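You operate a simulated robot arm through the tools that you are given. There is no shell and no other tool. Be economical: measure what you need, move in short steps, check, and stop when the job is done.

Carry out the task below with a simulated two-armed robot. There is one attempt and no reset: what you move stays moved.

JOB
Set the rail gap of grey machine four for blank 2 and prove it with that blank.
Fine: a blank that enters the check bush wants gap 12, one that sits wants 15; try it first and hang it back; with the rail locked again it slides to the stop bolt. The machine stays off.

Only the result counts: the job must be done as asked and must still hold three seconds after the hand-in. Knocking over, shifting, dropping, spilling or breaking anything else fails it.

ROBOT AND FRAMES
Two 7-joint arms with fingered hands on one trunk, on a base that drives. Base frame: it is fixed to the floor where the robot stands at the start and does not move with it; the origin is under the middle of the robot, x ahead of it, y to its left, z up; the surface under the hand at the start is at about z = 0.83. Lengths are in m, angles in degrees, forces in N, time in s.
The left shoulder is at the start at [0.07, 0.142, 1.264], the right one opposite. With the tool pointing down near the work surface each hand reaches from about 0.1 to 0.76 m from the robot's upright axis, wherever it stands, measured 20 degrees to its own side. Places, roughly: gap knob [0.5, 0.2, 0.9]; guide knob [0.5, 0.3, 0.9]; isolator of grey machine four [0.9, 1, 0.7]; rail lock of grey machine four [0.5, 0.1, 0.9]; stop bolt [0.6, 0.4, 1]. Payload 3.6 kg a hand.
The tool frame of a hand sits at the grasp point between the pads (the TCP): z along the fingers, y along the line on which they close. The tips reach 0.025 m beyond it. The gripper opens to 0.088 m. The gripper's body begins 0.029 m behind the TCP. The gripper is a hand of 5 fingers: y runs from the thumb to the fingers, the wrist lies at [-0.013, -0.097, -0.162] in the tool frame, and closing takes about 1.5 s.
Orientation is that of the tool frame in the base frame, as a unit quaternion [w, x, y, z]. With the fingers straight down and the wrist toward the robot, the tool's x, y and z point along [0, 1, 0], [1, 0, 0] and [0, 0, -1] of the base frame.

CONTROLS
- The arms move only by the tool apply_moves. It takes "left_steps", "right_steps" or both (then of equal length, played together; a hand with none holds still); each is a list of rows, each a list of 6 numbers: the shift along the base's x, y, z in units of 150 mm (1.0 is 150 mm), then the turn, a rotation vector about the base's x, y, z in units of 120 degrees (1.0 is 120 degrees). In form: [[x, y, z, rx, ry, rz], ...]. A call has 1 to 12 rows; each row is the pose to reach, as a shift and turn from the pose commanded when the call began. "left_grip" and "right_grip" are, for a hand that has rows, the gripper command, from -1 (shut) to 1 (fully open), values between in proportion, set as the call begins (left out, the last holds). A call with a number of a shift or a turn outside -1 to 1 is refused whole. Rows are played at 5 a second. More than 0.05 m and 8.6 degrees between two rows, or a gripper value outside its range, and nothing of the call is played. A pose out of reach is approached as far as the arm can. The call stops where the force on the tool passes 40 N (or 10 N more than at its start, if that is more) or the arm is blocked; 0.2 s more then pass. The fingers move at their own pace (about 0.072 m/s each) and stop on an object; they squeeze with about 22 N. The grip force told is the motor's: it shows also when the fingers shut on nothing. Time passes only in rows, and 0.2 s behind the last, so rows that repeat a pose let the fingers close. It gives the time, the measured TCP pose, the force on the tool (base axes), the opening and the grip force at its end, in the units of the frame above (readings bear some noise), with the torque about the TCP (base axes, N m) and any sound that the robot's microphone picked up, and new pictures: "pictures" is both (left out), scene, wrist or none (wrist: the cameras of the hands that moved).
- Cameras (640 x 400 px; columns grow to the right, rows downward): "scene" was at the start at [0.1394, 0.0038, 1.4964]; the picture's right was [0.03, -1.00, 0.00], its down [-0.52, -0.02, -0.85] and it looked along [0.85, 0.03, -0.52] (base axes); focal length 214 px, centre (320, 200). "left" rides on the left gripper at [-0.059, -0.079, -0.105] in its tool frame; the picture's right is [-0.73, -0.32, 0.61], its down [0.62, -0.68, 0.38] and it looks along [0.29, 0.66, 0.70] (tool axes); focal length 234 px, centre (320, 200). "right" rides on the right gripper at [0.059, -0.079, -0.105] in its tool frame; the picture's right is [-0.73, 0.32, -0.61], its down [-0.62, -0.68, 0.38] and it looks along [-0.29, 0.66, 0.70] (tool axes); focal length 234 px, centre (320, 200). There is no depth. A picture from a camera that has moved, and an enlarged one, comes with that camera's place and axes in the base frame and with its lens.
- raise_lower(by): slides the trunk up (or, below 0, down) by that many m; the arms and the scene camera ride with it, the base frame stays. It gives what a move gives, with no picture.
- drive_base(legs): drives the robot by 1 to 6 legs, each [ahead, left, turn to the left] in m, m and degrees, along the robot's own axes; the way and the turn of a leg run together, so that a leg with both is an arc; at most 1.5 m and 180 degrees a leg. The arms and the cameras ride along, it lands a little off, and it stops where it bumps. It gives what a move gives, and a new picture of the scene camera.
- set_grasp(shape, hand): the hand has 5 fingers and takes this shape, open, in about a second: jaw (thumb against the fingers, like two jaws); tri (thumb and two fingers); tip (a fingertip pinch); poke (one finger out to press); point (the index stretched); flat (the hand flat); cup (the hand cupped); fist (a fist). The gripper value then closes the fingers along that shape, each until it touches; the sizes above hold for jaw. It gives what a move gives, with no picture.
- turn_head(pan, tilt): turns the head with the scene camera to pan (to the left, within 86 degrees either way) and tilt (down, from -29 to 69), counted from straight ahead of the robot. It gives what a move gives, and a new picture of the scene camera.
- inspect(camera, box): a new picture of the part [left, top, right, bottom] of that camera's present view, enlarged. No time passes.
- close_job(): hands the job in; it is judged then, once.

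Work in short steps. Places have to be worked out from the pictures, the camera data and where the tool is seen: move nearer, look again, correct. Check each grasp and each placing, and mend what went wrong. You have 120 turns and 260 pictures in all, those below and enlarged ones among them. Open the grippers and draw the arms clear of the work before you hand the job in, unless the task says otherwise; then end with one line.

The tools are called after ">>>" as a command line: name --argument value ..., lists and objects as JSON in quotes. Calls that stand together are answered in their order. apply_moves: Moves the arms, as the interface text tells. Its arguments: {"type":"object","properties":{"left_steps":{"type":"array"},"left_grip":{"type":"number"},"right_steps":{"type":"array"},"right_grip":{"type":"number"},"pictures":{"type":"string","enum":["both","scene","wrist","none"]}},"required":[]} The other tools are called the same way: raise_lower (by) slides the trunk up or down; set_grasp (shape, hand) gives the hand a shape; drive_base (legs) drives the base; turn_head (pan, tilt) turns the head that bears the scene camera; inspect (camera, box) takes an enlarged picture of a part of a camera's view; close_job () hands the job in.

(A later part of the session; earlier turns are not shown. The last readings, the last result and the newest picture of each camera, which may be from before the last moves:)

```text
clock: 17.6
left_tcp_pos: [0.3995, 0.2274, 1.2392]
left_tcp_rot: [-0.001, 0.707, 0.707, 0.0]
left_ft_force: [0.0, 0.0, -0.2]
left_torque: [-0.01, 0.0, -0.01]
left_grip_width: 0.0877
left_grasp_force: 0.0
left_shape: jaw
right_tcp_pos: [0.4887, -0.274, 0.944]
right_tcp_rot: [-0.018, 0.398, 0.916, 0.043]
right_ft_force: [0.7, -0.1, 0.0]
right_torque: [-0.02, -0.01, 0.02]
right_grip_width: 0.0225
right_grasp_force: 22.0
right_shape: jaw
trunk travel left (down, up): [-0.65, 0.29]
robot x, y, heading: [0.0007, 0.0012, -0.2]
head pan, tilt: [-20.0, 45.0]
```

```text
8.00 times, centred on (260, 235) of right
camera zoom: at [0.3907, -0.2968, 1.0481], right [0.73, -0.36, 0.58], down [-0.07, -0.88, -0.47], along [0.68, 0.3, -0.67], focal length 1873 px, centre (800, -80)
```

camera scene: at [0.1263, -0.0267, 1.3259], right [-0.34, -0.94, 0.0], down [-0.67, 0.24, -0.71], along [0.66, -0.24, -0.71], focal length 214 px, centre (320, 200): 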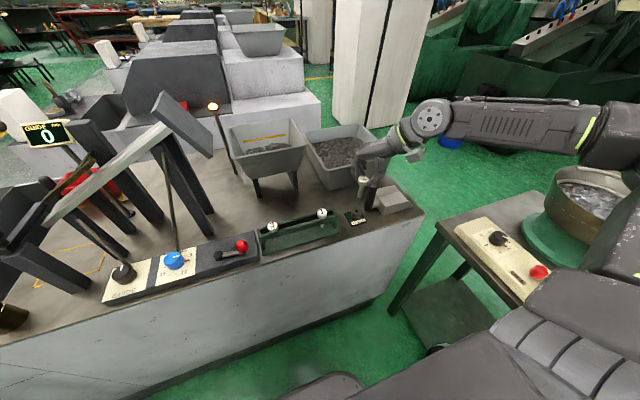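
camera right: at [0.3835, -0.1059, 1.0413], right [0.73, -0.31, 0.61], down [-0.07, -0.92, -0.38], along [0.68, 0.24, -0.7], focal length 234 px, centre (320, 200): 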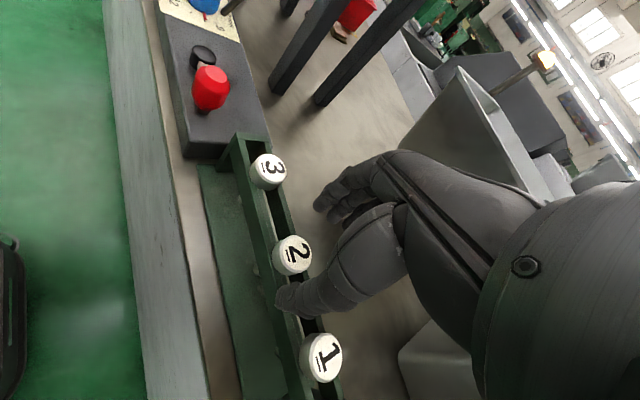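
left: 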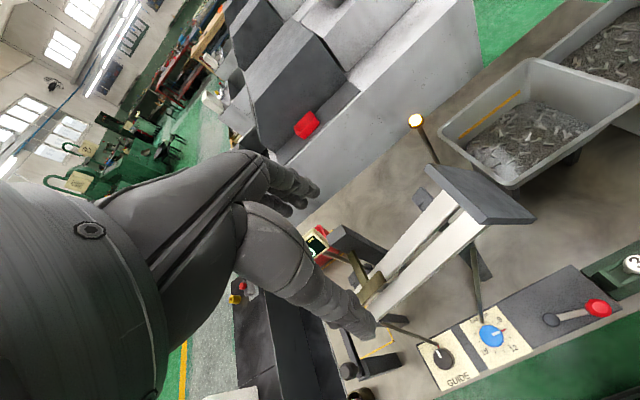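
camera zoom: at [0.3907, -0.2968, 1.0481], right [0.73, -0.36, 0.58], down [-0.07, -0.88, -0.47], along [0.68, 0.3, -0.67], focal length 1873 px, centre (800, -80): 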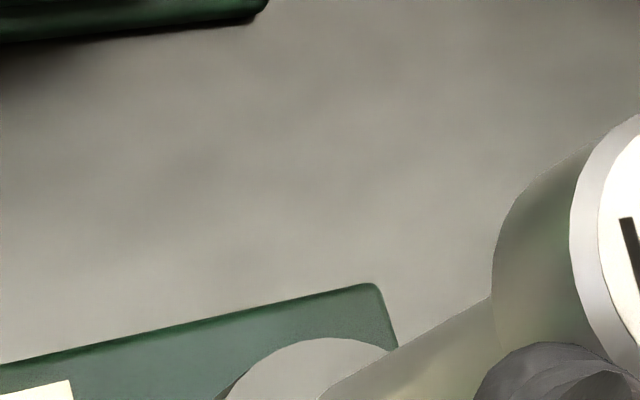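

The tip is just over the bore. I check the wrist view further down.

>>> inspect --camera "right" --box '[220, 240, 300, 290]'

>>> inspect --camera "scene" --box '[344, 195, 368, 218]'

```text
8.00 times, centred on (260, 265) of right
camera zoom: at [0.3907, -0.2968, 1.0481], right [0.73, -0.36, 0.58], down [-0.07, -0.88, -0.47], along [0.68, 0.3, -0.67], focal length 1873 px, centre (800, -320)
```

zoom: 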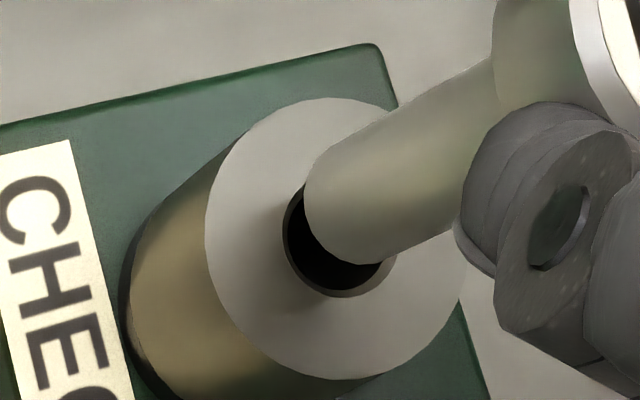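

```text
16.00 times, centred on (356, 206) of scene
camera zoom: at [0.126, -0.0267, 1.326], right [-0.34, -0.94, 0.0], down [-0.66, 0.24, -0.71], along [0.66, -0.24, -0.71], focal length 3432 px, centre (-256, 96)
```

zoom: 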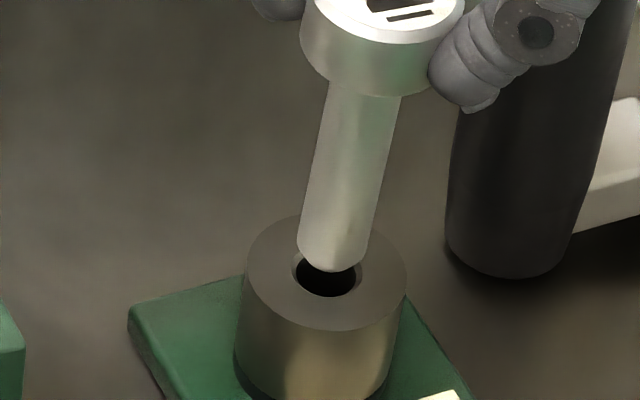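

Combining both views, the tip needs about +2.5 mm in x and -1 mm in y, and is about 10 mm above the bush. I apply that with 5 mm of descent and recheck.

>>> apply_moves --right_steps '[[0.017, -0.007, 0, 0, 0, 0], [0.017, -0.007, -0.035, 0, 0, 0]]' --pictures "none"

>>> inspect --camera "right" --box '[220, 240, 300, 290]'

>>> inspect --camera "scene" --box '[344, 195, 368, 218]'

```text
clock: 18.2
left_tcp_pos: [0.3991, 0.2256, 1.2397]
left_tcp_rot: [0.001, 0.707, 0.707, 0.0]
left_ft_force: [0.1, 0.2, -0.5]
left_torque: [0.02, 0.0, 0.02]
left_grip_width: 0.0877
left_grasp_force: 0.1
left_shape: jaw
right_tcp_pos: [0.4922, -0.2755, 0.9383]
right_tcp_rot: [-0.018, 0.397, 0.917, 0.043]
right_ft_force: [0.6, 0.1, -1.0]
right_torque: [0.01, 0.01, -0.01]
right_grip_width: 0.0227
right_grasp_force: 22.2
right_shape: jaw
trunk travel left (down, up): [-0.65, 0.29]
robot x, y, heading: [0.0019, 0.0002, -0.0]
head pan, tilt: [-20.0, 45.0]
```

```text
8.00 times, centred on (260, 265) of right
camera zoom: at [0.3938, -0.2975, 1.0425], right [0.73, -0.36, 0.58], down [-0.07, -0.88, -0.47], along [0.68, 0.3, -0.67], focal length 1873 px, centre (800, -320)
```

zoom: 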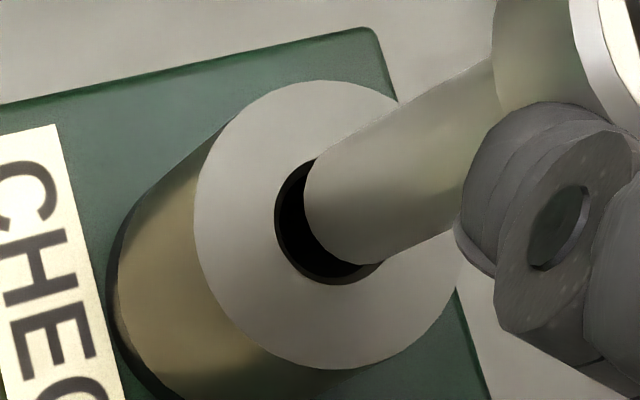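

```text
16.00 times, centred on (356, 206) of scene
camera zoom: at [0.1262, -0.0269, 1.326], right [-0.34, -0.94, 0.0], down [-0.66, 0.24, -0.71], along [0.66, -0.24, -0.71], focal length 3432 px, centre (-256, 96)
```

zoom: 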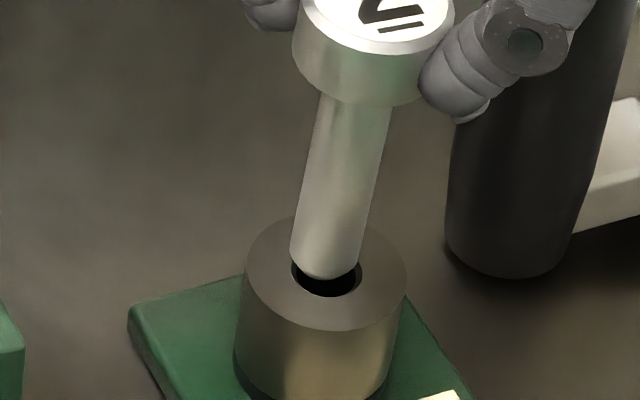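

Nearly aligned now, about 5 mm above. I nudge (-0.5, -0.5) mm and go down in 2 mm steps until contact.

>>> apply_moves --right_steps '[[-0.004, -0.004, 0, 0, 0, 0], [-0.004, -0.004, -0.02, 0, 0, 0], [-0.004, -0.004, -0.033, 0, 0, 0], [-0.004, -0.004, -0.046, 0, 0, 0], [-0.004, -0.004, -0.053, 0, 0, 0]]' --pictures "none"

>>> inspect --camera "right" --box '[220, 230, 300, 280]'

>>> inspect --camera "scene" --box '[344, 195, 368, 218]'

```text
clock: 19.4
left_tcp_pos: [0.3971, 0.227, 1.2405]
left_tcp_rot: [0.001, 0.707, 0.707, 0.001]
left_ft_force: [0.0, 0.3, -0.1]
left_torque: [0.03, 0.0, 0.03]
left_grip_width: 0.0875
left_grasp_force: 0.0
left_shape: jaw
right_tcp_pos: [0.4911, -0.2752, 0.9336]
right_tcp_rot: [-0.018, 0.396, 0.917, 0.044]
right_ft_force: [-0.3, -2.5, 15.6]
right_torque: [-0.08, 0.13, 0.03]
right_grip_width: 0.0237
right_grasp_force: 21.9
right_shape: jaw
trunk travel left (down, up): [-0.65, 0.29]
robot x, y, heading: [-0.0017, -0.0005, -0.1]
head pan, tilt: [-20.0, 45.0]
```

```text
8.00 times, centred on (260, 255) of right
camera zoom: at [0.3926, -0.2963, 1.0365], right [0.73, -0.36, 0.58], down [-0.07, -0.88, -0.47], along [0.68, 0.3, -0.67], focal length 1873 px, centre (800, -240)
```

zoom: 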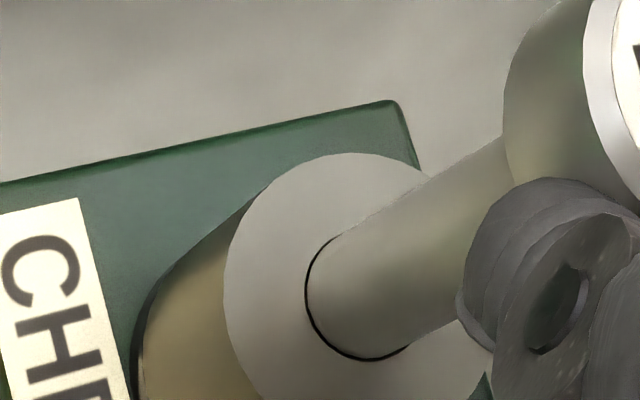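

```text
16.00 times, centred on (356, 206) of scene
camera zoom: at [0.1238, -0.0261, 1.3265], right [-0.34, -0.94, 0.0], down [-0.66, 0.24, -0.71], along [0.67, -0.24, -0.71], focal length 3432 px, centre (-256, 96)
```

zoom: 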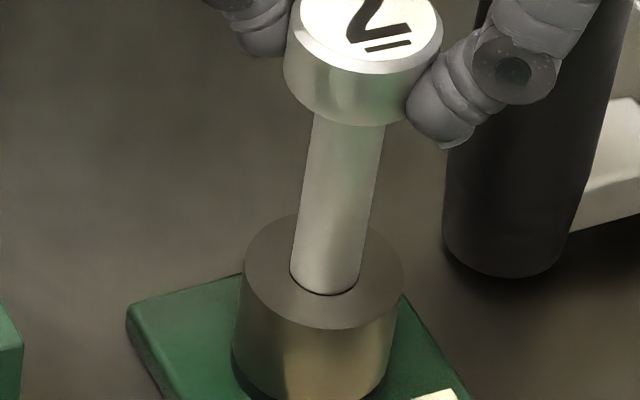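

Contact at 15.6 N with the tip concentric over the bore to within a millimetre. Before judging "sits", I search in a small ring while pressing lightly, since it would drop in if it fits.

>>> apply_moves --right_steps '[[-0.005, 0, 0.005, 0, 0, 0], [-0.005, -0.005, 0.003, 0, 0, 0], [0, -0.007, 0.003, 0, 0, 0], [0.005, -0.005, 0.003, 0, 0, 0], [0.007, 0, 0.003, 0, 0, 0], [0.005, 0.005, 0.003, 0, 0, 0], [0, 0.007, 0.003, 0, 0, 0], [-0.005, 0.005, 0.003, 0, 0, 0], [-0.01, 0, 0.003, 0, 0, 0], [-0.007, -0.007, 0.003, 0, 0, 0], [0, 0, 0.003, 0, 0, 0]]' --pictures "none"

>>> inspect --camera "right" --box '[220, 230, 300, 280]'

>>> inspect --camera "scene" --box '[344, 195, 368, 218]'

```text
clock: 21.8
left_tcp_pos: [0.3982, 0.2266, 1.2394]
left_tcp_rot: [0.001, 0.707, 0.707, 0.001]
left_ft_force: [-0.1, 0.3, -0.1]
left_torque: [-0.01, -0.01, -0.02]
left_grip_width: 0.0879
left_grasp_force: 0.1
left_shape: jaw
right_tcp_pos: [0.4912, -0.2761, 0.9326]
right_tcp_rot: [-0.018, 0.397, 0.917, 0.044]
right_ft_force: [-0.1, -0.8, 12.1]
right_torque: [-0.02, 0.09, 0.04]
right_grip_width: 0.0236
right_grasp_force: 21.9
right_shape: jaw
trunk travel left (down, up): [-0.65, 0.29]
robot x, y, heading: [-0.0005, -0.0028, -0.2]
head pan, tilt: [-20.0, 45.0]
```

```text
8.00 times, centred on (260, 255) of right
camera zoom: at [0.3929, -0.2971, 1.0368], right [0.73, -0.36, 0.58], down [-0.07, -0.88, -0.47], along [0.68, 0.3, -0.67], focal length 1873 px, centre (800, -240)
```

zoom: 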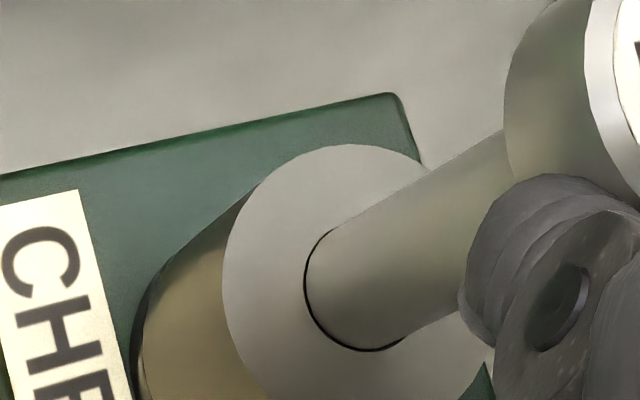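

```text
16.00 times, centred on (356, 206) of scene
camera zoom: at [0.1242, -0.0261, 1.3262], right [-0.34, -0.94, 0.0], down [-0.66, 0.24, -0.71], along [0.67, -0.24, -0.71], focal length 3432 px, centre (-256, 96)
```

zoom: 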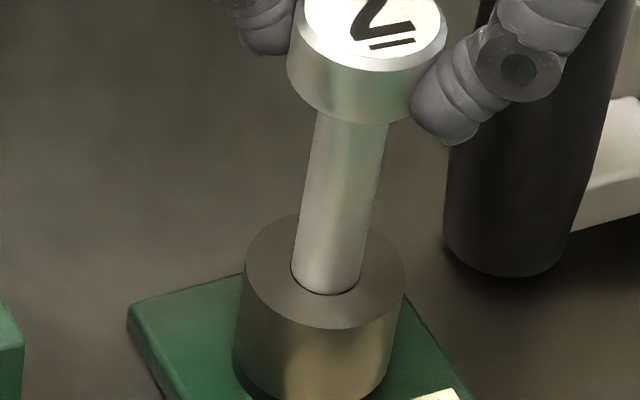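

The tip self-centres on the rim and doesn't go in. For certainty I press a bit harder while rocking the blank ±2°.

>>> apply_moves --right_steps '[[0, 0, -0.01, 0, 0, 0], [0, -0.0175, -0.01, 0.0167, 0, 0], [0, 0, -0.01, 0, 0, 0], [0, 0.0175, -0.01, -0.0167, 0, 0], [0, 0, -0.01, 0, 0, 0], [0.0175, 0, -0.01, 0, 0.0167, 0], [0, 0, -0.01, 0, 0, 0], [-0.0175, 0, -0.01, 0, -0.0167, 0], [0, 0, -0.01, 0, 0, 0]]' --pictures "none"

>>> inspect --camera "scene" --box '[344, 195, 368, 218]'

```text
clock: 23.8
left_tcp_pos: [0.3976, 0.2283, 1.2411]
left_tcp_rot: [0.001, 0.707, 0.707, 0.0]
left_ft_force: [1.1, 0.3, -0.7]
left_torque: [-0.02, 0.0, 0.0]
left_grip_width: 0.0877
left_grasp_force: 0.0
left_shape: jaw
right_tcp_pos: [0.49, -0.2739, 0.9322]
right_tcp_rot: [-0.017, 0.396, 0.917, 0.043]
right_ft_force: [-0.5, -1.1, 19.2]
right_torque: [-0.04, 0.1, 0.02]
right_grip_width: 0.0248
right_grasp_force: 22.3
right_shape: jaw
trunk travel left (down, up): [-0.65, 0.29]
robot x, y, heading: [0.0033, -0.0036, 0.3]
head pan, tilt: [-20.0, 45.0]
```

```text
16.00 times, centred on (356, 206) of scene
camera zoom: at [0.1236, -0.0254, 1.3263], right [-0.34, -0.94, 0.0], down [-0.66, 0.24, -0.71], along [0.67, -0.24, -0.71], focal length 3432 px, centre (-256, 96)
```

zoom: 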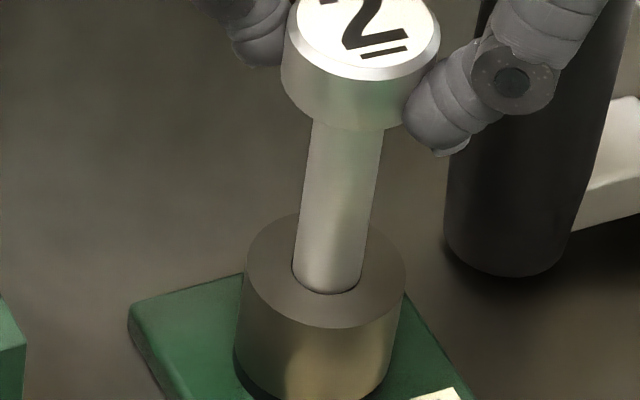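

It sits, so gap 15. I lift it, carry it back above slot 2 and check its attitude.

>>> apply_moves --right_steps '[[0, 0, 0.2, 0, 0, 0], [0, 0, 0.4, 0, 0, 0], [0, 0, 0.6, 0, 0, 0], [0, 0.2, 0.6, 0, 0, 0], [0, 0.5, 0.6, 0, 0, 0], [0, 0.8, 0.6, 0, 0, 0], [0, 1.0, 0.6, 0, 0, 0]]' --pictures "none"

>>> apply_moves --right_steps '[[-0.02, 0.19, 0, 0, 0, 0]]' --pictures "none"

>>> turn_head --pan 0 --tilt 45

>>> inspect --camera "right" --box '[180, 190, 340, 290]'

>>> inspect --camera "scene" --box '[320, 140, 416, 200]'

```text
clock: 25.4
left_tcp_pos: [0.3993, 0.2289, 1.2388]
left_tcp_rot: [0.001, 0.707, 0.707, 0.0]
left_ft_force: [0.5, 0.1, 0.3]
left_torque: [-0.02, -0.02, 0.0]
left_grip_width: 0.0876
left_grasp_force: 0.1
left_shape: jaw
right_tcp_pos: [0.4927, -0.1235, 1.0208]
right_tcp_rot: [-0.019, 0.397, 0.916, 0.043]
right_ft_force: [-0.3, 0.1, -0.6]
right_torque: [-0.01, 0.02, -0.02]
right_grip_width: 0.0232
right_grasp_force: 21.8
right_shape: jaw
trunk travel left (down, up): [-0.65, 0.29]
robot x, y, heading: [0.0013, -0.0012, -0.1]
head pan, tilt: [-20.0, 45.0]
```

```text
clock: 25.8
left_tcp_pos: [0.4004, 0.2299, 1.2383]
left_tcp_rot: [0.001, 0.707, 0.708, -0.002]
left_ft_force: [-0.7, 0.1, -0.4]
left_torque: [0.0, 0.0, -0.03]
left_grip_width: 0.0877
left_grasp_force: 0.1
left_shape: jaw
right_tcp_pos: [0.488, -0.0947, 1.0235]
right_tcp_rot: [-0.02, 0.397, 0.917, 0.042]
right_ft_force: [0.2, 0.1, -0.6]
right_torque: [-0.05, -0.04, -0.01]
right_grip_width: 0.0235
right_grasp_force: 22.0
right_shape: jaw
trunk travel left (down, up): [-0.65, 0.29]
robot x, y, heading: [0.0001, -0.0008, -0.2]
head pan, tilt: [-20.0, 45.0]
```

```text
clock: 26.7
left_tcp_pos: [0.3989, 0.2266, 1.2386]
left_tcp_rot: [0.0, 0.707, 0.707, 0.0]
left_ft_force: [0.0, -0.1, -0.2]
left_torque: [-0.01, 0.0, 0.04]
left_grip_width: 0.0877
left_grasp_force: 0.1
left_shape: jaw
right_tcp_pos: [0.4894, -0.0966, 1.0224]
right_tcp_rot: [-0.02, 0.397, 0.916, 0.044]
right_ft_force: [-0.3, -0.5, -0.9]
right_torque: [0.01, -0.01, -0.02]
right_grip_width: 0.0235
right_grasp_force: 22.2
right_shape: jaw
trunk travel left (down, up): [-0.65, 0.29]
robot x, y, heading: [-0.002, -0.001, 0.2]
head pan, tilt: [0.0, 45.0]
camera scene: at [0.1309, 0.0005, 1.326], right [0.0, -1.0, 0.0], down [-0.71, 0.0, -0.71], along [0.71, 0.0, -0.71], focal length 214 px, centre (320, 200)
```

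scene: 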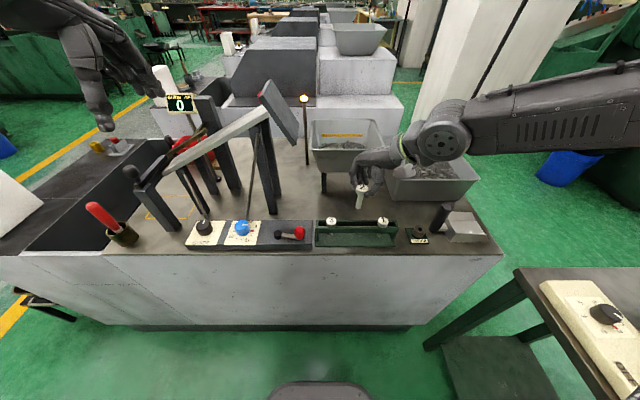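

```text
4.00 times, centred on (260, 240) of right
camera zoom: at [0.3909, -0.1189, 1.1257], right [0.73, -0.36, 0.58], down [-0.07, -0.88, -0.47], along [0.68, 0.3, -0.67], focal length 937 px, centre (560, 40)
```

zoom: 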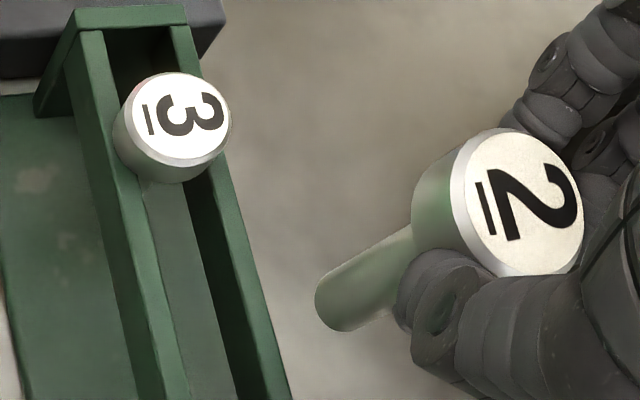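

```text
6.67 times, centred on (368, 170) of scene
camera zoom: at [0.1309, 0.0005, 1.326], right [0.0, -1.0, 0.0], down [-0.71, 0.0, -0.71], along [0.71, 0.0, -0.71], focal length 1430 px, centre (0, 400)
```

zoom: 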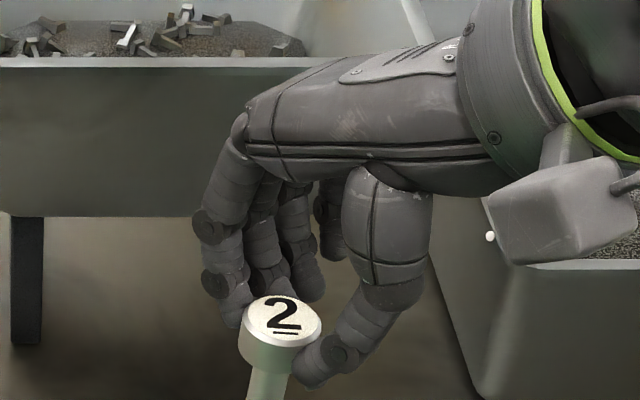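

I move (+3, -1) mm and descend to put the tip about 2 cm over the slot, then look.

>>> apply_moves --right_steps '[[0.02, -0.01, -0.15, 0, 0, 0], [0.02, -0.01, -0.32, 0, 0, 0]]' --pictures "none"

>>> inspect --camera "right" --box '[200, 210, 320, 285]'

>>> inspect --camera "scene" --box '[320, 190, 400, 240]'

```text
clock: 27.3
left_tcp_pos: [0.4008, 0.2266, 1.2396]
left_tcp_rot: [0.001, 0.707, 0.707, 0.001]
left_ft_force: [-0.3, 1.0, 0.5]
left_torque: [0.0, 0.0, -0.04]
left_grip_width: 0.0876
left_grasp_force: 0.0
left_shape: jaw
right_tcp_pos: [0.4914, -0.0978, 0.9743]
right_tcp_rot: [-0.019, 0.396, 0.917, 0.044]
right_ft_force: [-0.5, 0.5, -0.3]
right_torque: [0.01, 0.02, 0.0]
right_grip_width: 0.0237
right_grasp_force: 21.6
right_shape: jaw
trunk travel left (down, up): [-0.65, 0.29]
robot x, y, heading: [0.0019, 0.0009, -0.3]
head pan, tilt: [0.0, 45.0]
```

```text
5.33 times, centred on (260, 248) of right
camera zoom: at [0.393, -0.1198, 1.0765], right [0.73, -0.36, 0.58], down [-0.07, -0.88, -0.47], along [0.68, 0.3, -0.67], focal length 1249 px, centre (640, -53)
```

zoom: 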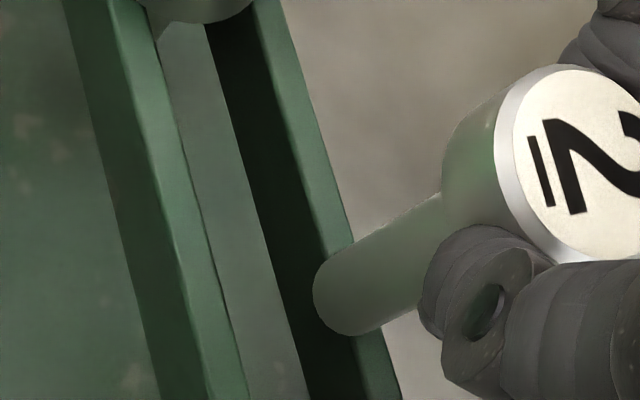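

```text
8.00 times, centred on (360, 215) of scene
camera zoom: at [0.1316, 0.0012, 1.3259], right [0.0, -1.0, 0.0], down [-0.71, 0.0, -0.71], along [0.71, 0.0, -0.71], focal length 1716 px, centre (0, 80)
```

zoom: 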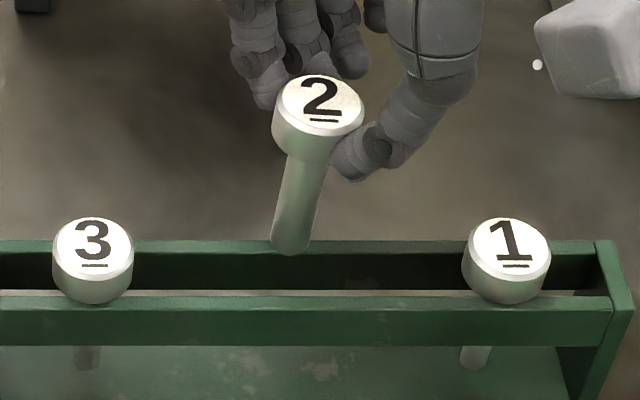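

Tip is centred over the slot (gap ≈20 mm). I lower to just above the seating height.

>>> apply_moves --right_steps '[[0, 0.005, -0.13, 0, 0, 0], [0, 0.005, -0.27, 0, 0, 0], [0, 0.005, -0.4, 0, 0, 0]]' --pictures "none"

>>> inspect --camera "right" --box '[200, 190, 320, 265]'

>>> inspect --camera "scene" --box '[320, 190, 400, 240]'

```text
clock: 28.1
left_tcp_pos: [0.396, 0.2263, 1.2419]
left_tcp_rot: [0.002, 0.707, 0.707, 0.001]
left_ft_force: [0.3, -1.0, -0.2]
left_torque: [0.01, -0.01, -0.02]
left_grip_width: 0.0878
left_grasp_force: 0.1
left_shape: jaw
right_tcp_pos: [0.4891, -0.0966, 0.9164]
right_tcp_rot: [-0.017, 0.396, 0.917, 0.045]
right_ft_force: [-2.3, -2.2, 15.7]
right_torque: [-0.1, 0.3, 0.06]
right_grip_width: 0.0241
right_grasp_force: 21.9
right_shape: jaw
trunk travel left (down, up): [-0.65, 0.29]
robot x, y, heading: [0.0032, 0.0042, -0.4]
head pan, tilt: [0.0, 45.0]
```

```text
5.33 times, centred on (260, 228) of right
camera zoom: at [0.3907, -0.1188, 1.0192], right [0.73, -0.37, 0.58], down [-0.07, -0.88, -0.47], along [0.68, 0.3, -0.67], focal length 1249 px, centre (640, 53)
```

zoom: 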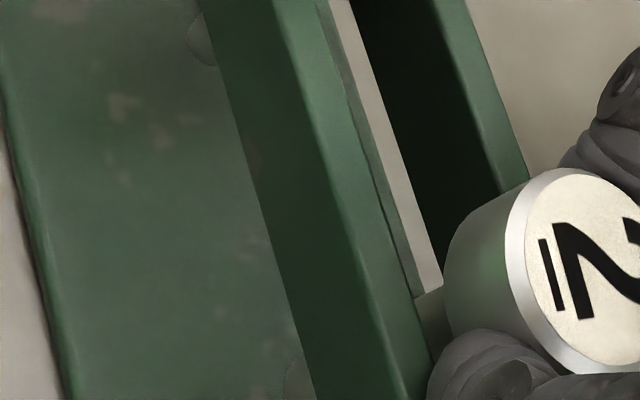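

```text
8.00 times, centred on (360, 215) of scene
camera zoom: at [0.1269, 0.0002, 1.3269], right [0.0, -1.0, 0.0], down [-0.7, 0.0, -0.71], along [0.71, 0.0, -0.7], focal length 1716 px, centre (0, 80)
```

zoom: 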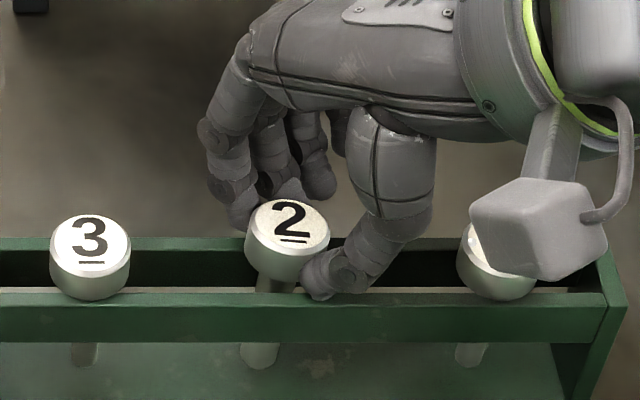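

Contact at 15 N with the head still several mm high and about 4 mm too far in x. I raise slightly, shift 3 mm toward me, and lower again.

>>> apply_moves --right_steps '[[0, 0, 0.04, 0, 0, 0], [-0.02, 0, 0.04, 0, 0, 0], [-0.025, 0, 0.02, 0, 0, 0], [-0.025, 0, 0.0, 0, 0, 0], [-0.025, 0, -0.02, 0, 0, 0]]' --pictures "none"

>>> inspect --camera "right" --box '[230, 190, 350, 265]'

>>> inspect --camera "scene" --box '[320, 190, 400, 240]'

```text
clock: 29.2
left_tcp_pos: [0.3966, 0.2265, 1.2408]
left_tcp_rot: [0.001, 0.707, 0.707, 0.001]
left_ft_force: [-0.6, -0.7, 0.2]
left_torque: [0.02, 0.01, -0.01]
left_grip_width: 0.0873
left_grasp_force: 0.1
left_shape: jaw
right_tcp_pos: [0.4883, -0.0972, 0.9162]
right_tcp_rot: [-0.014, 0.397, 0.916, 0.05]
right_ft_force: [-6.5, -7.2, 27.5]
right_torque: [-0.26, 0.64, 0.12]
right_grip_width: 0.0253
right_grasp_force: 22.1
right_shape: jaw
trunk travel left (down, up): [-0.65, 0.29]
robot x, y, heading: [0.0022, -0.0005, -0.1]
head pan, tilt: [0.0, 45.0]
stopped in row 5 (right hand): the force on the tool passed its limit at 44 N (the readings are from after the stop); the commanded pose is now the measured one
```

```text
5.33 times, centred on (290, 228) of right
camera zoom: at [0.3882, -0.1195, 1.0185], right [0.72, -0.37, 0.58], down [-0.07, -0.88, -0.48], along [0.69, 0.31, -0.66], focal length 1249 px, centre (480, 53)
```

zoom: 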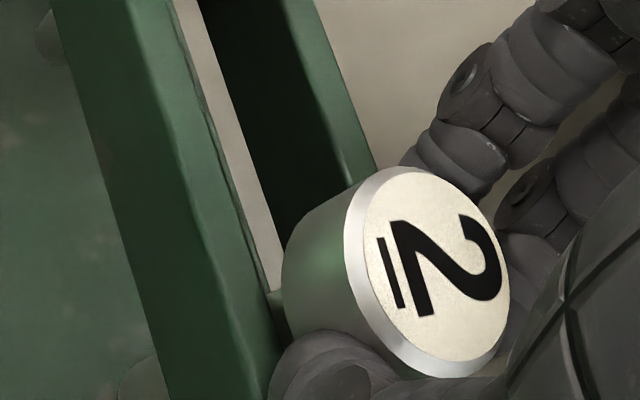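

```text
8.00 times, centred on (360, 215) of scene
camera zoom: at [0.127, 0.0004, 1.3266], right [0.0, -1.0, 0.0], down [-0.7, 0.0, -0.71], along [0.71, 0.0, -0.7], focal length 1716 px, centre (0, 80)
```

zoom: 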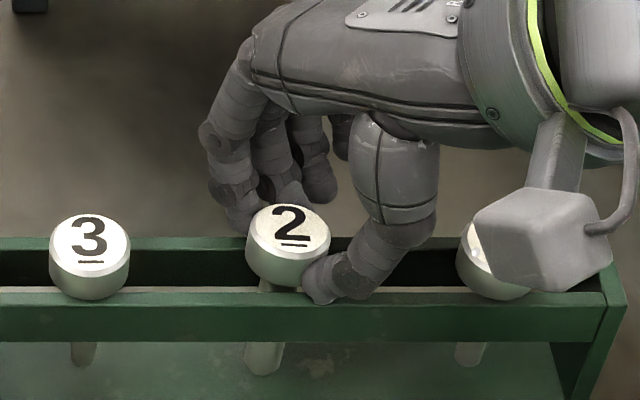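

Hard contact again, and I see a cross-piece in the slot. I raise the blank and look at the slot structure.

>>> apply_moves --right_steps '[[0, 0, 0.1, 0, 0, 0], [0, 0, 0.3, 0, 0, 0], [0, 0, 0.5, 0, 0, 0], [0, 0, 0.65, 0, 0, 0]]' --pictures "none"

>>> inspect --camera "right" --box '[190, 220, 310, 295]'

>>> inspect --camera "scene" --box '[320, 190, 400, 240]'

```text
clock: 30.2
left_tcp_pos: [0.3995, 0.2268, 1.2394]
left_tcp_rot: [0.0, 0.707, 0.707, 0.001]
left_ft_force: [-0.4, 1.1, -0.1]
left_torque: [0.0, 0.0, 0.02]
left_grip_width: 0.0876
left_grasp_force: 0.1
left_shape: jaw
right_tcp_pos: [0.4904, -0.0961, 1.0102]
right_tcp_rot: [-0.016, 0.397, 0.917, 0.046]
right_ft_force: [0.5, -1.3, -1.3]
right_torque: [-0.04, 0.0, -0.03]
right_grip_width: 0.0227
right_grasp_force: 21.6
right_shape: jaw
trunk travel left (down, up): [-0.65, 0.29]
robot x, y, heading: [0.0032, -0.0003, 0.1]
head pan, tilt: [0.0, 45.0]
```

```text
5.33 times, centred on (250, 258) of right
camera zoom: at [0.3917, -0.1186, 1.1131], right [0.73, -0.37, 0.58], down [-0.07, -0.88, -0.47], along [0.68, 0.3, -0.67], focal length 1249 px, centre (693, -107)
```

zoom: 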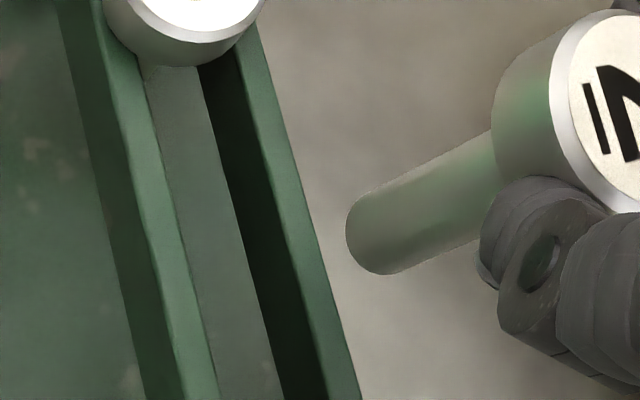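

```text
8.00 times, centred on (360, 215) of scene
camera zoom: at [0.1308, 0.0009, 1.326], right [0.0, -1.0, 0.0], down [-0.71, 0.0, -0.71], along [0.71, 0.0, -0.71], focal length 1716 px, centre (0, 80)
```

zoom: 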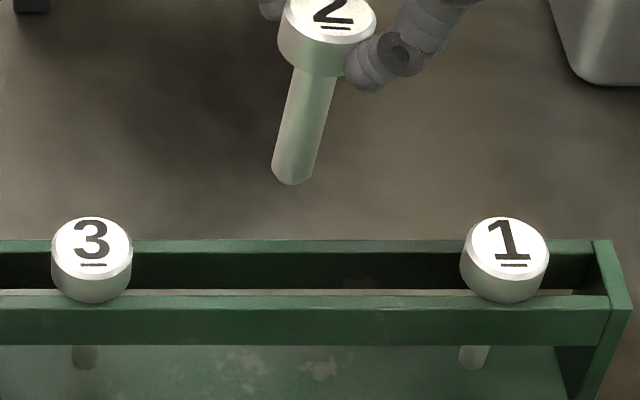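

No divider in the slot. The force line passes through the head's front edge, so it was already resting on the beam (it had slid down in the grip at the first lift). I lower to that height and release.

>>> apply_moves --right_steps '[[-0.01, 0, -0.2, 0, 0, 0], [-0.01, 0, -0.4, 0, 0, 0], [-0.01, 0, -0.55, 0, 0, 0], [-0.01, 0, -0.61, 0, 0, 0], [-0.01, 0, -0.61, 0, 0, 0]]' --pictures "none"

>>> apply_moves --right_steps '[[0, 0, 0, 0, 0, 0], [0, 0, 0, 0, 0, 0], [0, 0, 0, 0, 0, 0], [0, 0, 0, 0, 0, 0]]' --right_grip 0.2 --pictures "none"

>>> inspect --camera "right" --box '[200, 180, 320, 255]'

>>> inspect --camera "scene" --box '[320, 190, 400, 240]'

```text
clock: 31.4
left_tcp_pos: [0.3972, 0.2249, 1.2395]
left_tcp_rot: [0.0, 0.707, 0.707, 0.001]
left_ft_force: [0.7, -0.3, 0.4]
left_torque: [-0.03, -0.02, 0.01]
left_grip_width: 0.088
left_grasp_force: 0.0
left_shape: jaw
right_tcp_pos: [0.4886, -0.0962, 0.9187]
right_tcp_rot: [-0.017, 0.397, 0.916, 0.046]
right_ft_force: [-4.4, -0.9, 0.7]
right_torque: [0.03, 0.12, 0.05]
right_grip_width: 0.0229
right_grasp_force: 22.0
right_shape: jaw
trunk travel left (down, up): [-0.65, 0.29]
robot x, y, heading: [-0.0011, 0.0022, -0.1]
head pan, tilt: [0.0, 45.0]
```

```text
clock: 32.4
left_tcp_pos: [0.3989, 0.2269, 1.2393]
left_tcp_rot: [0.001, 0.707, 0.707, 0.0]
left_ft_force: [-0.7, -0.1, -0.7]
left_torque: [-0.01, 0.01, 0.0]
left_grip_width: 0.0877
left_grasp_force: 0.2
left_shape: jaw
right_tcp_pos: [0.4881, -0.0945, 0.9191]
right_tcp_rot: [-0.016, 0.398, 0.916, 0.046]
right_ft_force: [1.3, 1.3, 9.5]
right_torque: [-0.13, 0.15, 0.01]
right_grip_width: 0.0491
right_grasp_force: 0.0
right_shape: jaw
trunk travel left (down, up): [-0.65, 0.29]
robot x, y, heading: [0.0036, 0.0012, 0.3]
head pan, tilt: [0.0, 45.0]
```

```text
5.33 times, centred on (260, 218) of right
camera zoom: at [0.3894, -0.1172, 1.0219], right [0.73, -0.37, 0.58], down [-0.07, -0.88, -0.47], along [0.68, 0.3, -0.66], focal length 1249 px, centre (640, 107)
```

zoom: 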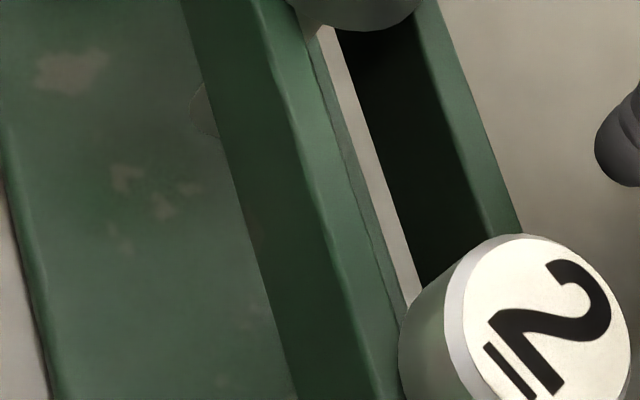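

```text
8.00 times, centred on (360, 215) of scene
camera zoom: at [0.1302, 0.0017, 1.3262], right [0.0, -1.0, 0.0], down [-0.71, 0.0, -0.71], along [0.71, 0.0, -0.71], focal length 1716 px, centre (0, 80)
```

zoom: 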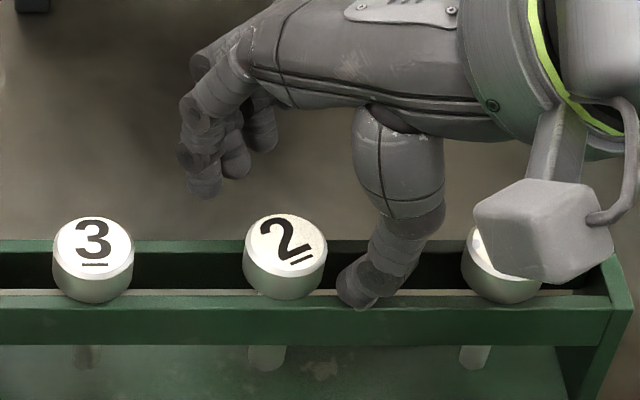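

Blank 2 hangs in its slot again. I lift the right hand straight up, and bring the left hand down toward the panel to view the dial and rails.

>>> apply_moves --right_steps '[[0, 0, 0.1, 0, 0, 0], [0, 0, 0.35, 0, 0, 0], [0, 0, 0.65, 0, 0, 0], [0, -0.2, 0.9, 0, 0, 0], [0, -0.5, 1.0, 0, 0, 0], [0, -0.8, 1.0, 0, 0, 0]]' --pictures "scene"

>>> inspect --camera "scene" --box '[180, 200, 340, 260]'

>>> inspect --camera "scene" --box '[100, 70, 340, 230]'

```text
clock: 33.8
left_tcp_pos: [0.3993, 0.2237, 1.239]
left_tcp_rot: [0.0, 0.707, 0.708, 0.001]
left_ft_force: [0.6, 0.1, 0.2]
left_torque: [0.03, -0.03, 0.0]
left_grip_width: 0.0876
left_grasp_force: 0.1
left_shape: jaw
right_tcp_pos: [0.4895, -0.2204, 1.0677]
right_tcp_rot: [-0.017, 0.397, 0.916, 0.046]
right_ft_force: [-0.5, 0.1, 0.8]
right_torque: [-0.01, 0.01, -0.03]
right_grip_width: 0.0525
right_grasp_force: 0.0
right_shape: jaw
trunk travel left (down, up): [-0.65, 0.29]
robot x, y, heading: [-0.0008, 0.0022, 0.1]
head pan, tilt: [0.0, 45.0]
camera scene: at [0.1308, -0.0009, 1.326], right [0.0, -1.0, 0.0], down [-0.71, 0.0, -0.71], along [0.71, 0.0, -0.71], focal length 214 px, centre (320, 200)
```

scene: 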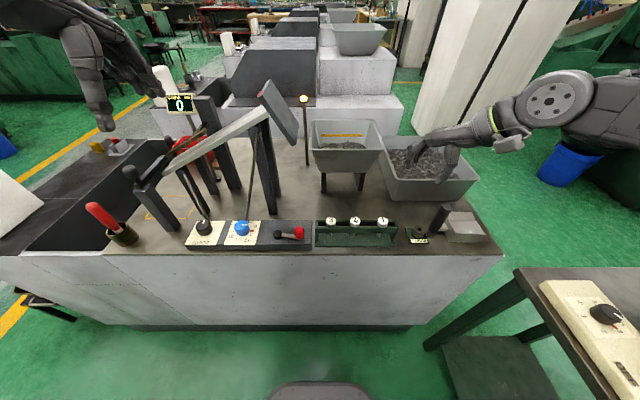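

```text
4.00 times, centred on (260, 230) of scene
camera zoom: at [0.1308, -0.0009, 1.326], right [0.0, -1.0, 0.0], down [-0.71, 0.0, -0.71], along [0.71, 0.0, -0.71], focal length 858 px, centre (560, 80)
```

zoom: 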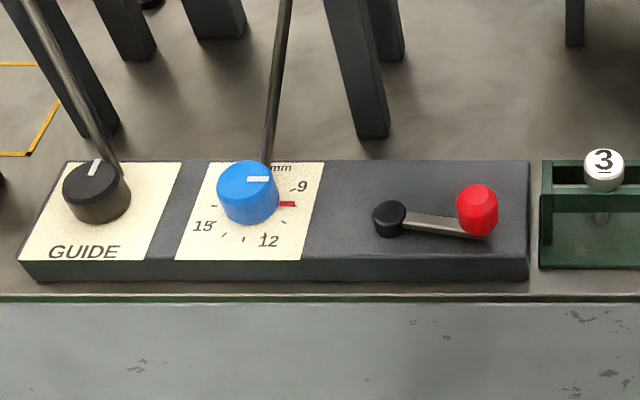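

```text
2.50 times, centred on (220, 150) of scene
camera zoom: at [0.1308, -0.0009, 1.326], right [0.0, -1.0, 0.0], down [-0.71, 0.0, -0.71], along [0.71, 0.0, -0.71], focal length 536 px, centre (570, 325)
```

zoom: 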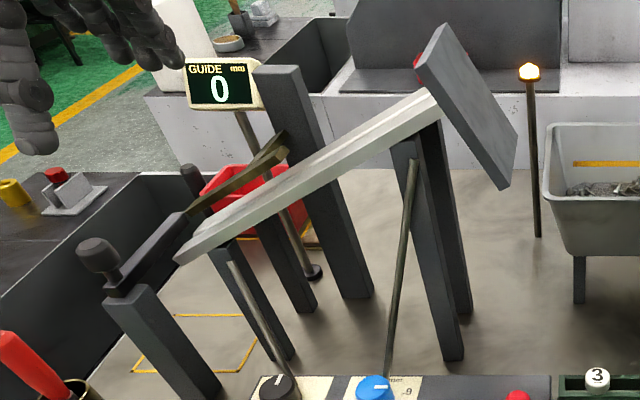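

Next I bring the left hand down (turned -43° about z) to view the panel closely with its wrist camera.

>>> apply_moves --left_steps '[[-0.1, 0, -0.2, 0, 0, -0.06], [-0.2, 0, -0.4, 0, 0, -0.12], [-0.3, 0, -0.6, 0, 0, -0.18], [-0.4, 0, -0.8, 0, 0, -0.24], [-0.4, 0, -1.0, 0, 0, -0.3], [-0.4, 0, -1.0, 0, 0, -0.36]]' --pictures "wrist"

```text
clock: 35.2
left_tcp_pos: [0.3369, 0.227, 1.0882]
left_tcp_rot: [0.0, 0.918, 0.397, 0.0]
left_ft_force: [-0.1, -0.4, -0.4]
left_torque: [0.0, 0.0, 0.0]
left_grip_width: 0.0878
left_grasp_force: 0.1
left_shape: jaw
right_tcp_pos: [0.4889, -0.2183, 1.0688]
right_tcp_rot: [-0.017, 0.397, 0.917, 0.047]
right_ft_force: [-0.4, -1.0, 0.3]
right_torque: [0.03, 0.03, 0.02]
right_grip_width: 0.0528
right_grasp_force: 0.0
right_shape: jaw
trunk travel left (down, up): [-0.65, 0.29]
robot x, y, heading: [0.0025, 0.0002, -0.1]
head pan, tilt: [0.0, 45.0]
camera left: at [0.24, 0.2392, 1.1933], right [-0.73, -0.31, -0.61], down [-0.07, 0.92, -0.38], along [0.68, -0.24, -0.7], focal length 234 px, centre (320, 200)
```

left: 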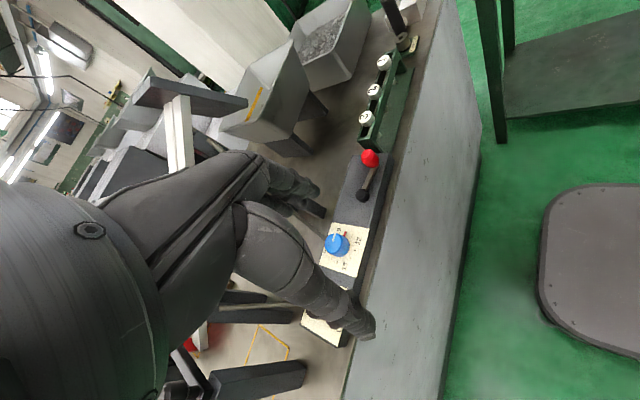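

>>> inspect --camera "left" --box '[312, 215, 376, 280]'

>>> inspect --camera "left" --box '[300, 130, 420, 260]'

```text
6.15 times, centred on (344, 248) of left
camera zoom: at [0.24, 0.2392, 1.1933], right [-0.73, -0.31, -0.61], down [-0.07, 0.92, -0.38], along [0.68, -0.24, -0.7], focal length 1441 px, centre (172, -92)
```

zoom: 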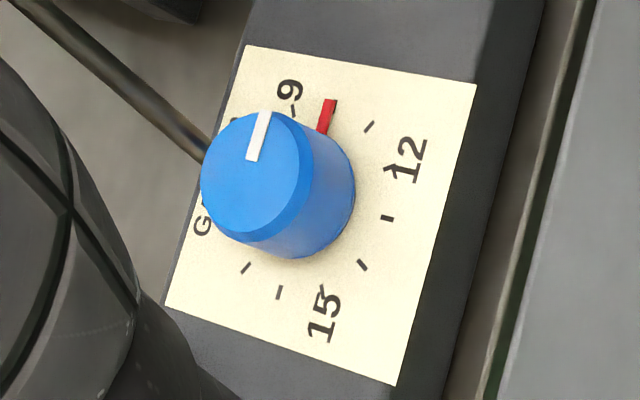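

```text
3.08 times, centred on (360, 195) of left
camera zoom: at [0.24, 0.2392, 1.1933], right [-0.73, -0.31, -0.61], down [-0.07, 0.92, -0.38], along [0.68, -0.24, -0.7], focal length 720 px, centre (197, 215)
```

zoom: 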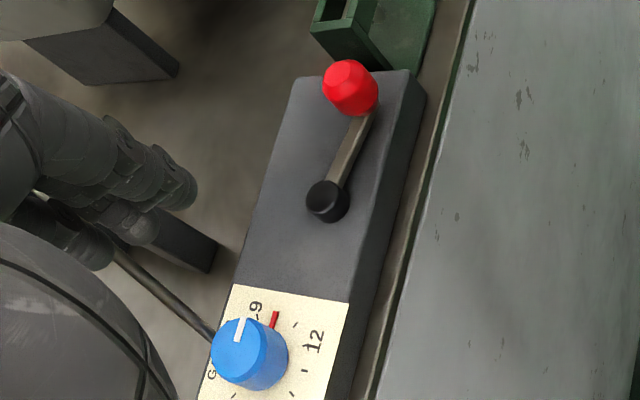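

The dial steps 30° per mm, clockwise increasing: now at 10, and 15 lies 150° clockwise. Lock pivot is at about (0.465, 0.110), with the red handle top at (0.456, 0.050, 0.899). I bring the left hand above the handle.

>>> apply_moves --left_steps '[[0.15, -0.3, 0, 0, 0, 0], [0.3, -0.6, 0, 0, 0, 0], [0.5, -0.8, -0.1, 0, 0, 0], [0.7, -1.0, -0.2, 0, 0, 0]]' --left_grip 0.2 --pictures "none"

>>> apply_moves --left_steps '[[0.1, -0.18, -0.2, 0, 0, 0], [0.1, -0.18, -0.45, 0, 0, 0], [0.1, -0.18, -0.65, 0, 0, 0]]' --pictures "none"

>>> inspect --camera "left" --box '[240, 150, 440, 275]'

>>> inspect --camera "scene" --box '[200, 180, 360, 280]'

```text
refused: row 1 steps farther than a row can; nothing moved
```

```text
clock: 36.0
left_tcp_pos: [0.36, 0.2019, 0.9947]
left_tcp_rot: [0.001, 0.918, 0.396, 0.0]
left_ft_force: [0.2, 0.2, 0.0]
left_torque: [-0.01, -0.01, -0.02]
left_grip_width: 0.0881
left_grasp_force: 0.1
left_shape: jaw
left hand out of reach, approached as far as the arm can: row 3
right_tcp_pos: [0.4887, -0.2184, 1.0681]
right_tcp_rot: [-0.017, 0.397, 0.916, 0.047]
right_ft_force: [0.5, 0.4, -0.7]
right_torque: [-0.01, -0.03, 0.01]
right_grip_width: 0.0526
right_grasp_force: 0.0
right_shape: jaw
trunk travel left (down, up): [-0.65, 0.29]
robot x, y, heading: [-0.0022, -0.0015, 0.1]
head pan, tilt: [0.0, 45.0]
```

```text
3.20 times, centred on (340, 212) of left
camera zoom: at [0.2627, 0.2145, 1.0989], right [-0.73, -0.31, -0.61], down [-0.07, 0.92, -0.38], along [0.68, -0.24, -0.7], focal length 749 px, centre (256, 160)
```

zoom: 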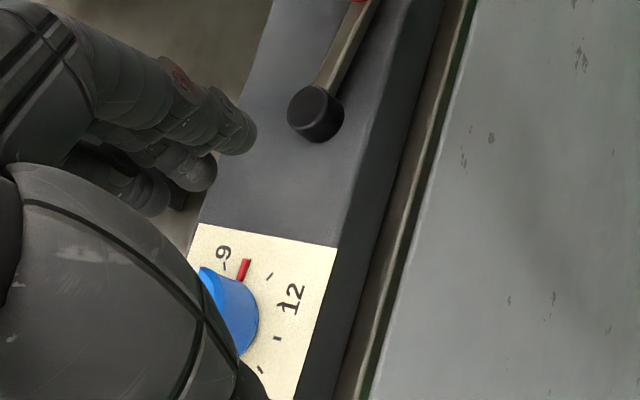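

```text
4.00 times, centred on (280, 230) of scene
camera zoom: at [0.1315, 0.0012, 1.3259], right [0.0, -1.0, 0.0], down [-0.71, 0.0, -0.71], along [0.71, 0.0, -0.71], focal length 858 px, centre (480, 80)
```

zoom: 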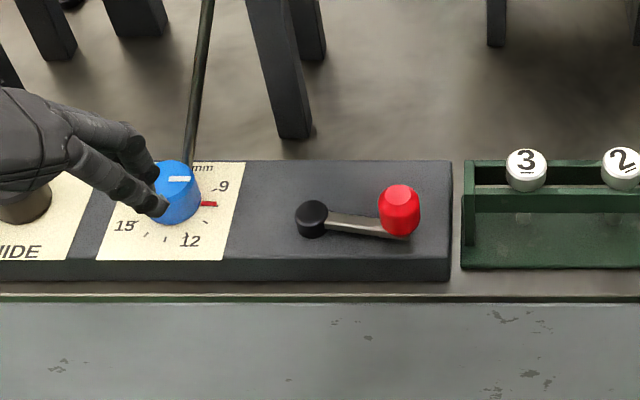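

The first call was refused (steps too long) but nothing touched. I go on in shorter steps toward the handle.

>>> apply_moves --left_steps '[[0.06, 0, 0.15, 0, 0, 0], [0.18, -0.22, 0.15, 0, 0, 0], [0.3, -0.44, 0.15, 0, 0, 0], [0.42, -0.66, 0.15, 0, 0, 0], [0.54, -0.88, 0.1, 0, 0, 0], [0.64, -1.0, 0.0, 0, 0, 0]]' --left_grip 0.2 --pictures "none"

>>> inspect --camera "left" --box '[240, 150, 440, 275]'

>>> inspect --camera "scene" --box '[200, 180, 360, 280]'

```text
clock: 37.4
left_tcp_pos: [0.4602, 0.054, 0.9921]
left_tcp_rot: [0.0, 0.918, 0.397, -0.001]
left_ft_force: [0.1, 1.2, -0.8]
left_torque: [-0.04, -0.02, 0.01]
left_grip_width: 0.0531
left_grasp_force: 0.0
left_shape: jaw
right_tcp_pos: [0.4896, -0.2176, 1.0675]
right_tcp_rot: [-0.017, 0.397, 0.917, 0.045]
right_ft_force: [0.0, 0.7, -0.3]
right_torque: [0.01, 0.01, -0.02]
right_grip_width: 0.0527
right_grasp_force: 0.1
right_shape: jaw
trunk travel left (down, up): [-0.65, 0.29]
robot x, y, heading: [-0.0021, 0.0022, -0.1]
head pan, tilt: [0.0, 45.0]
```

```text
3.20 times, centred on (340, 212) of left
camera zoom: at [0.3621, 0.0674, 1.0968], right [-0.73, -0.31, -0.61], down [-0.07, 0.92, -0.39], along [0.68, -0.24, -0.7], focal length 749 px, centre (256, 160)
```

zoom: 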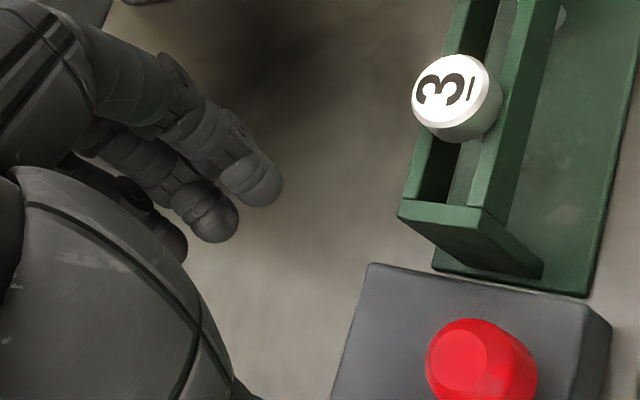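

```text
4.00 times, centred on (280, 230) of scene
camera zoom: at [0.1325, 0.0019, 1.3258], right [0.0, -1.0, 0.0], down [-0.71, 0.0, -0.71], along [0.71, 0.0, -0.71], focal length 858 px, centre (480, 80)
```

zoom: 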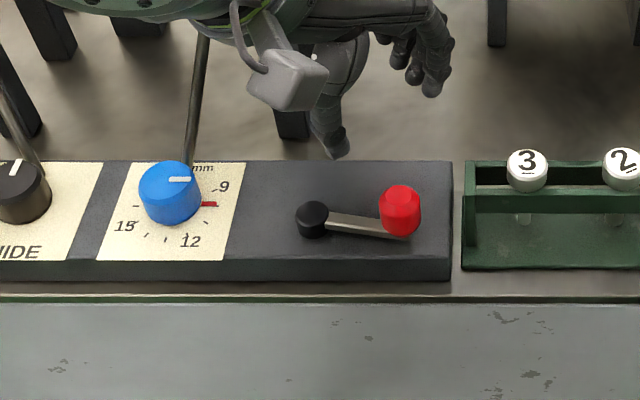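

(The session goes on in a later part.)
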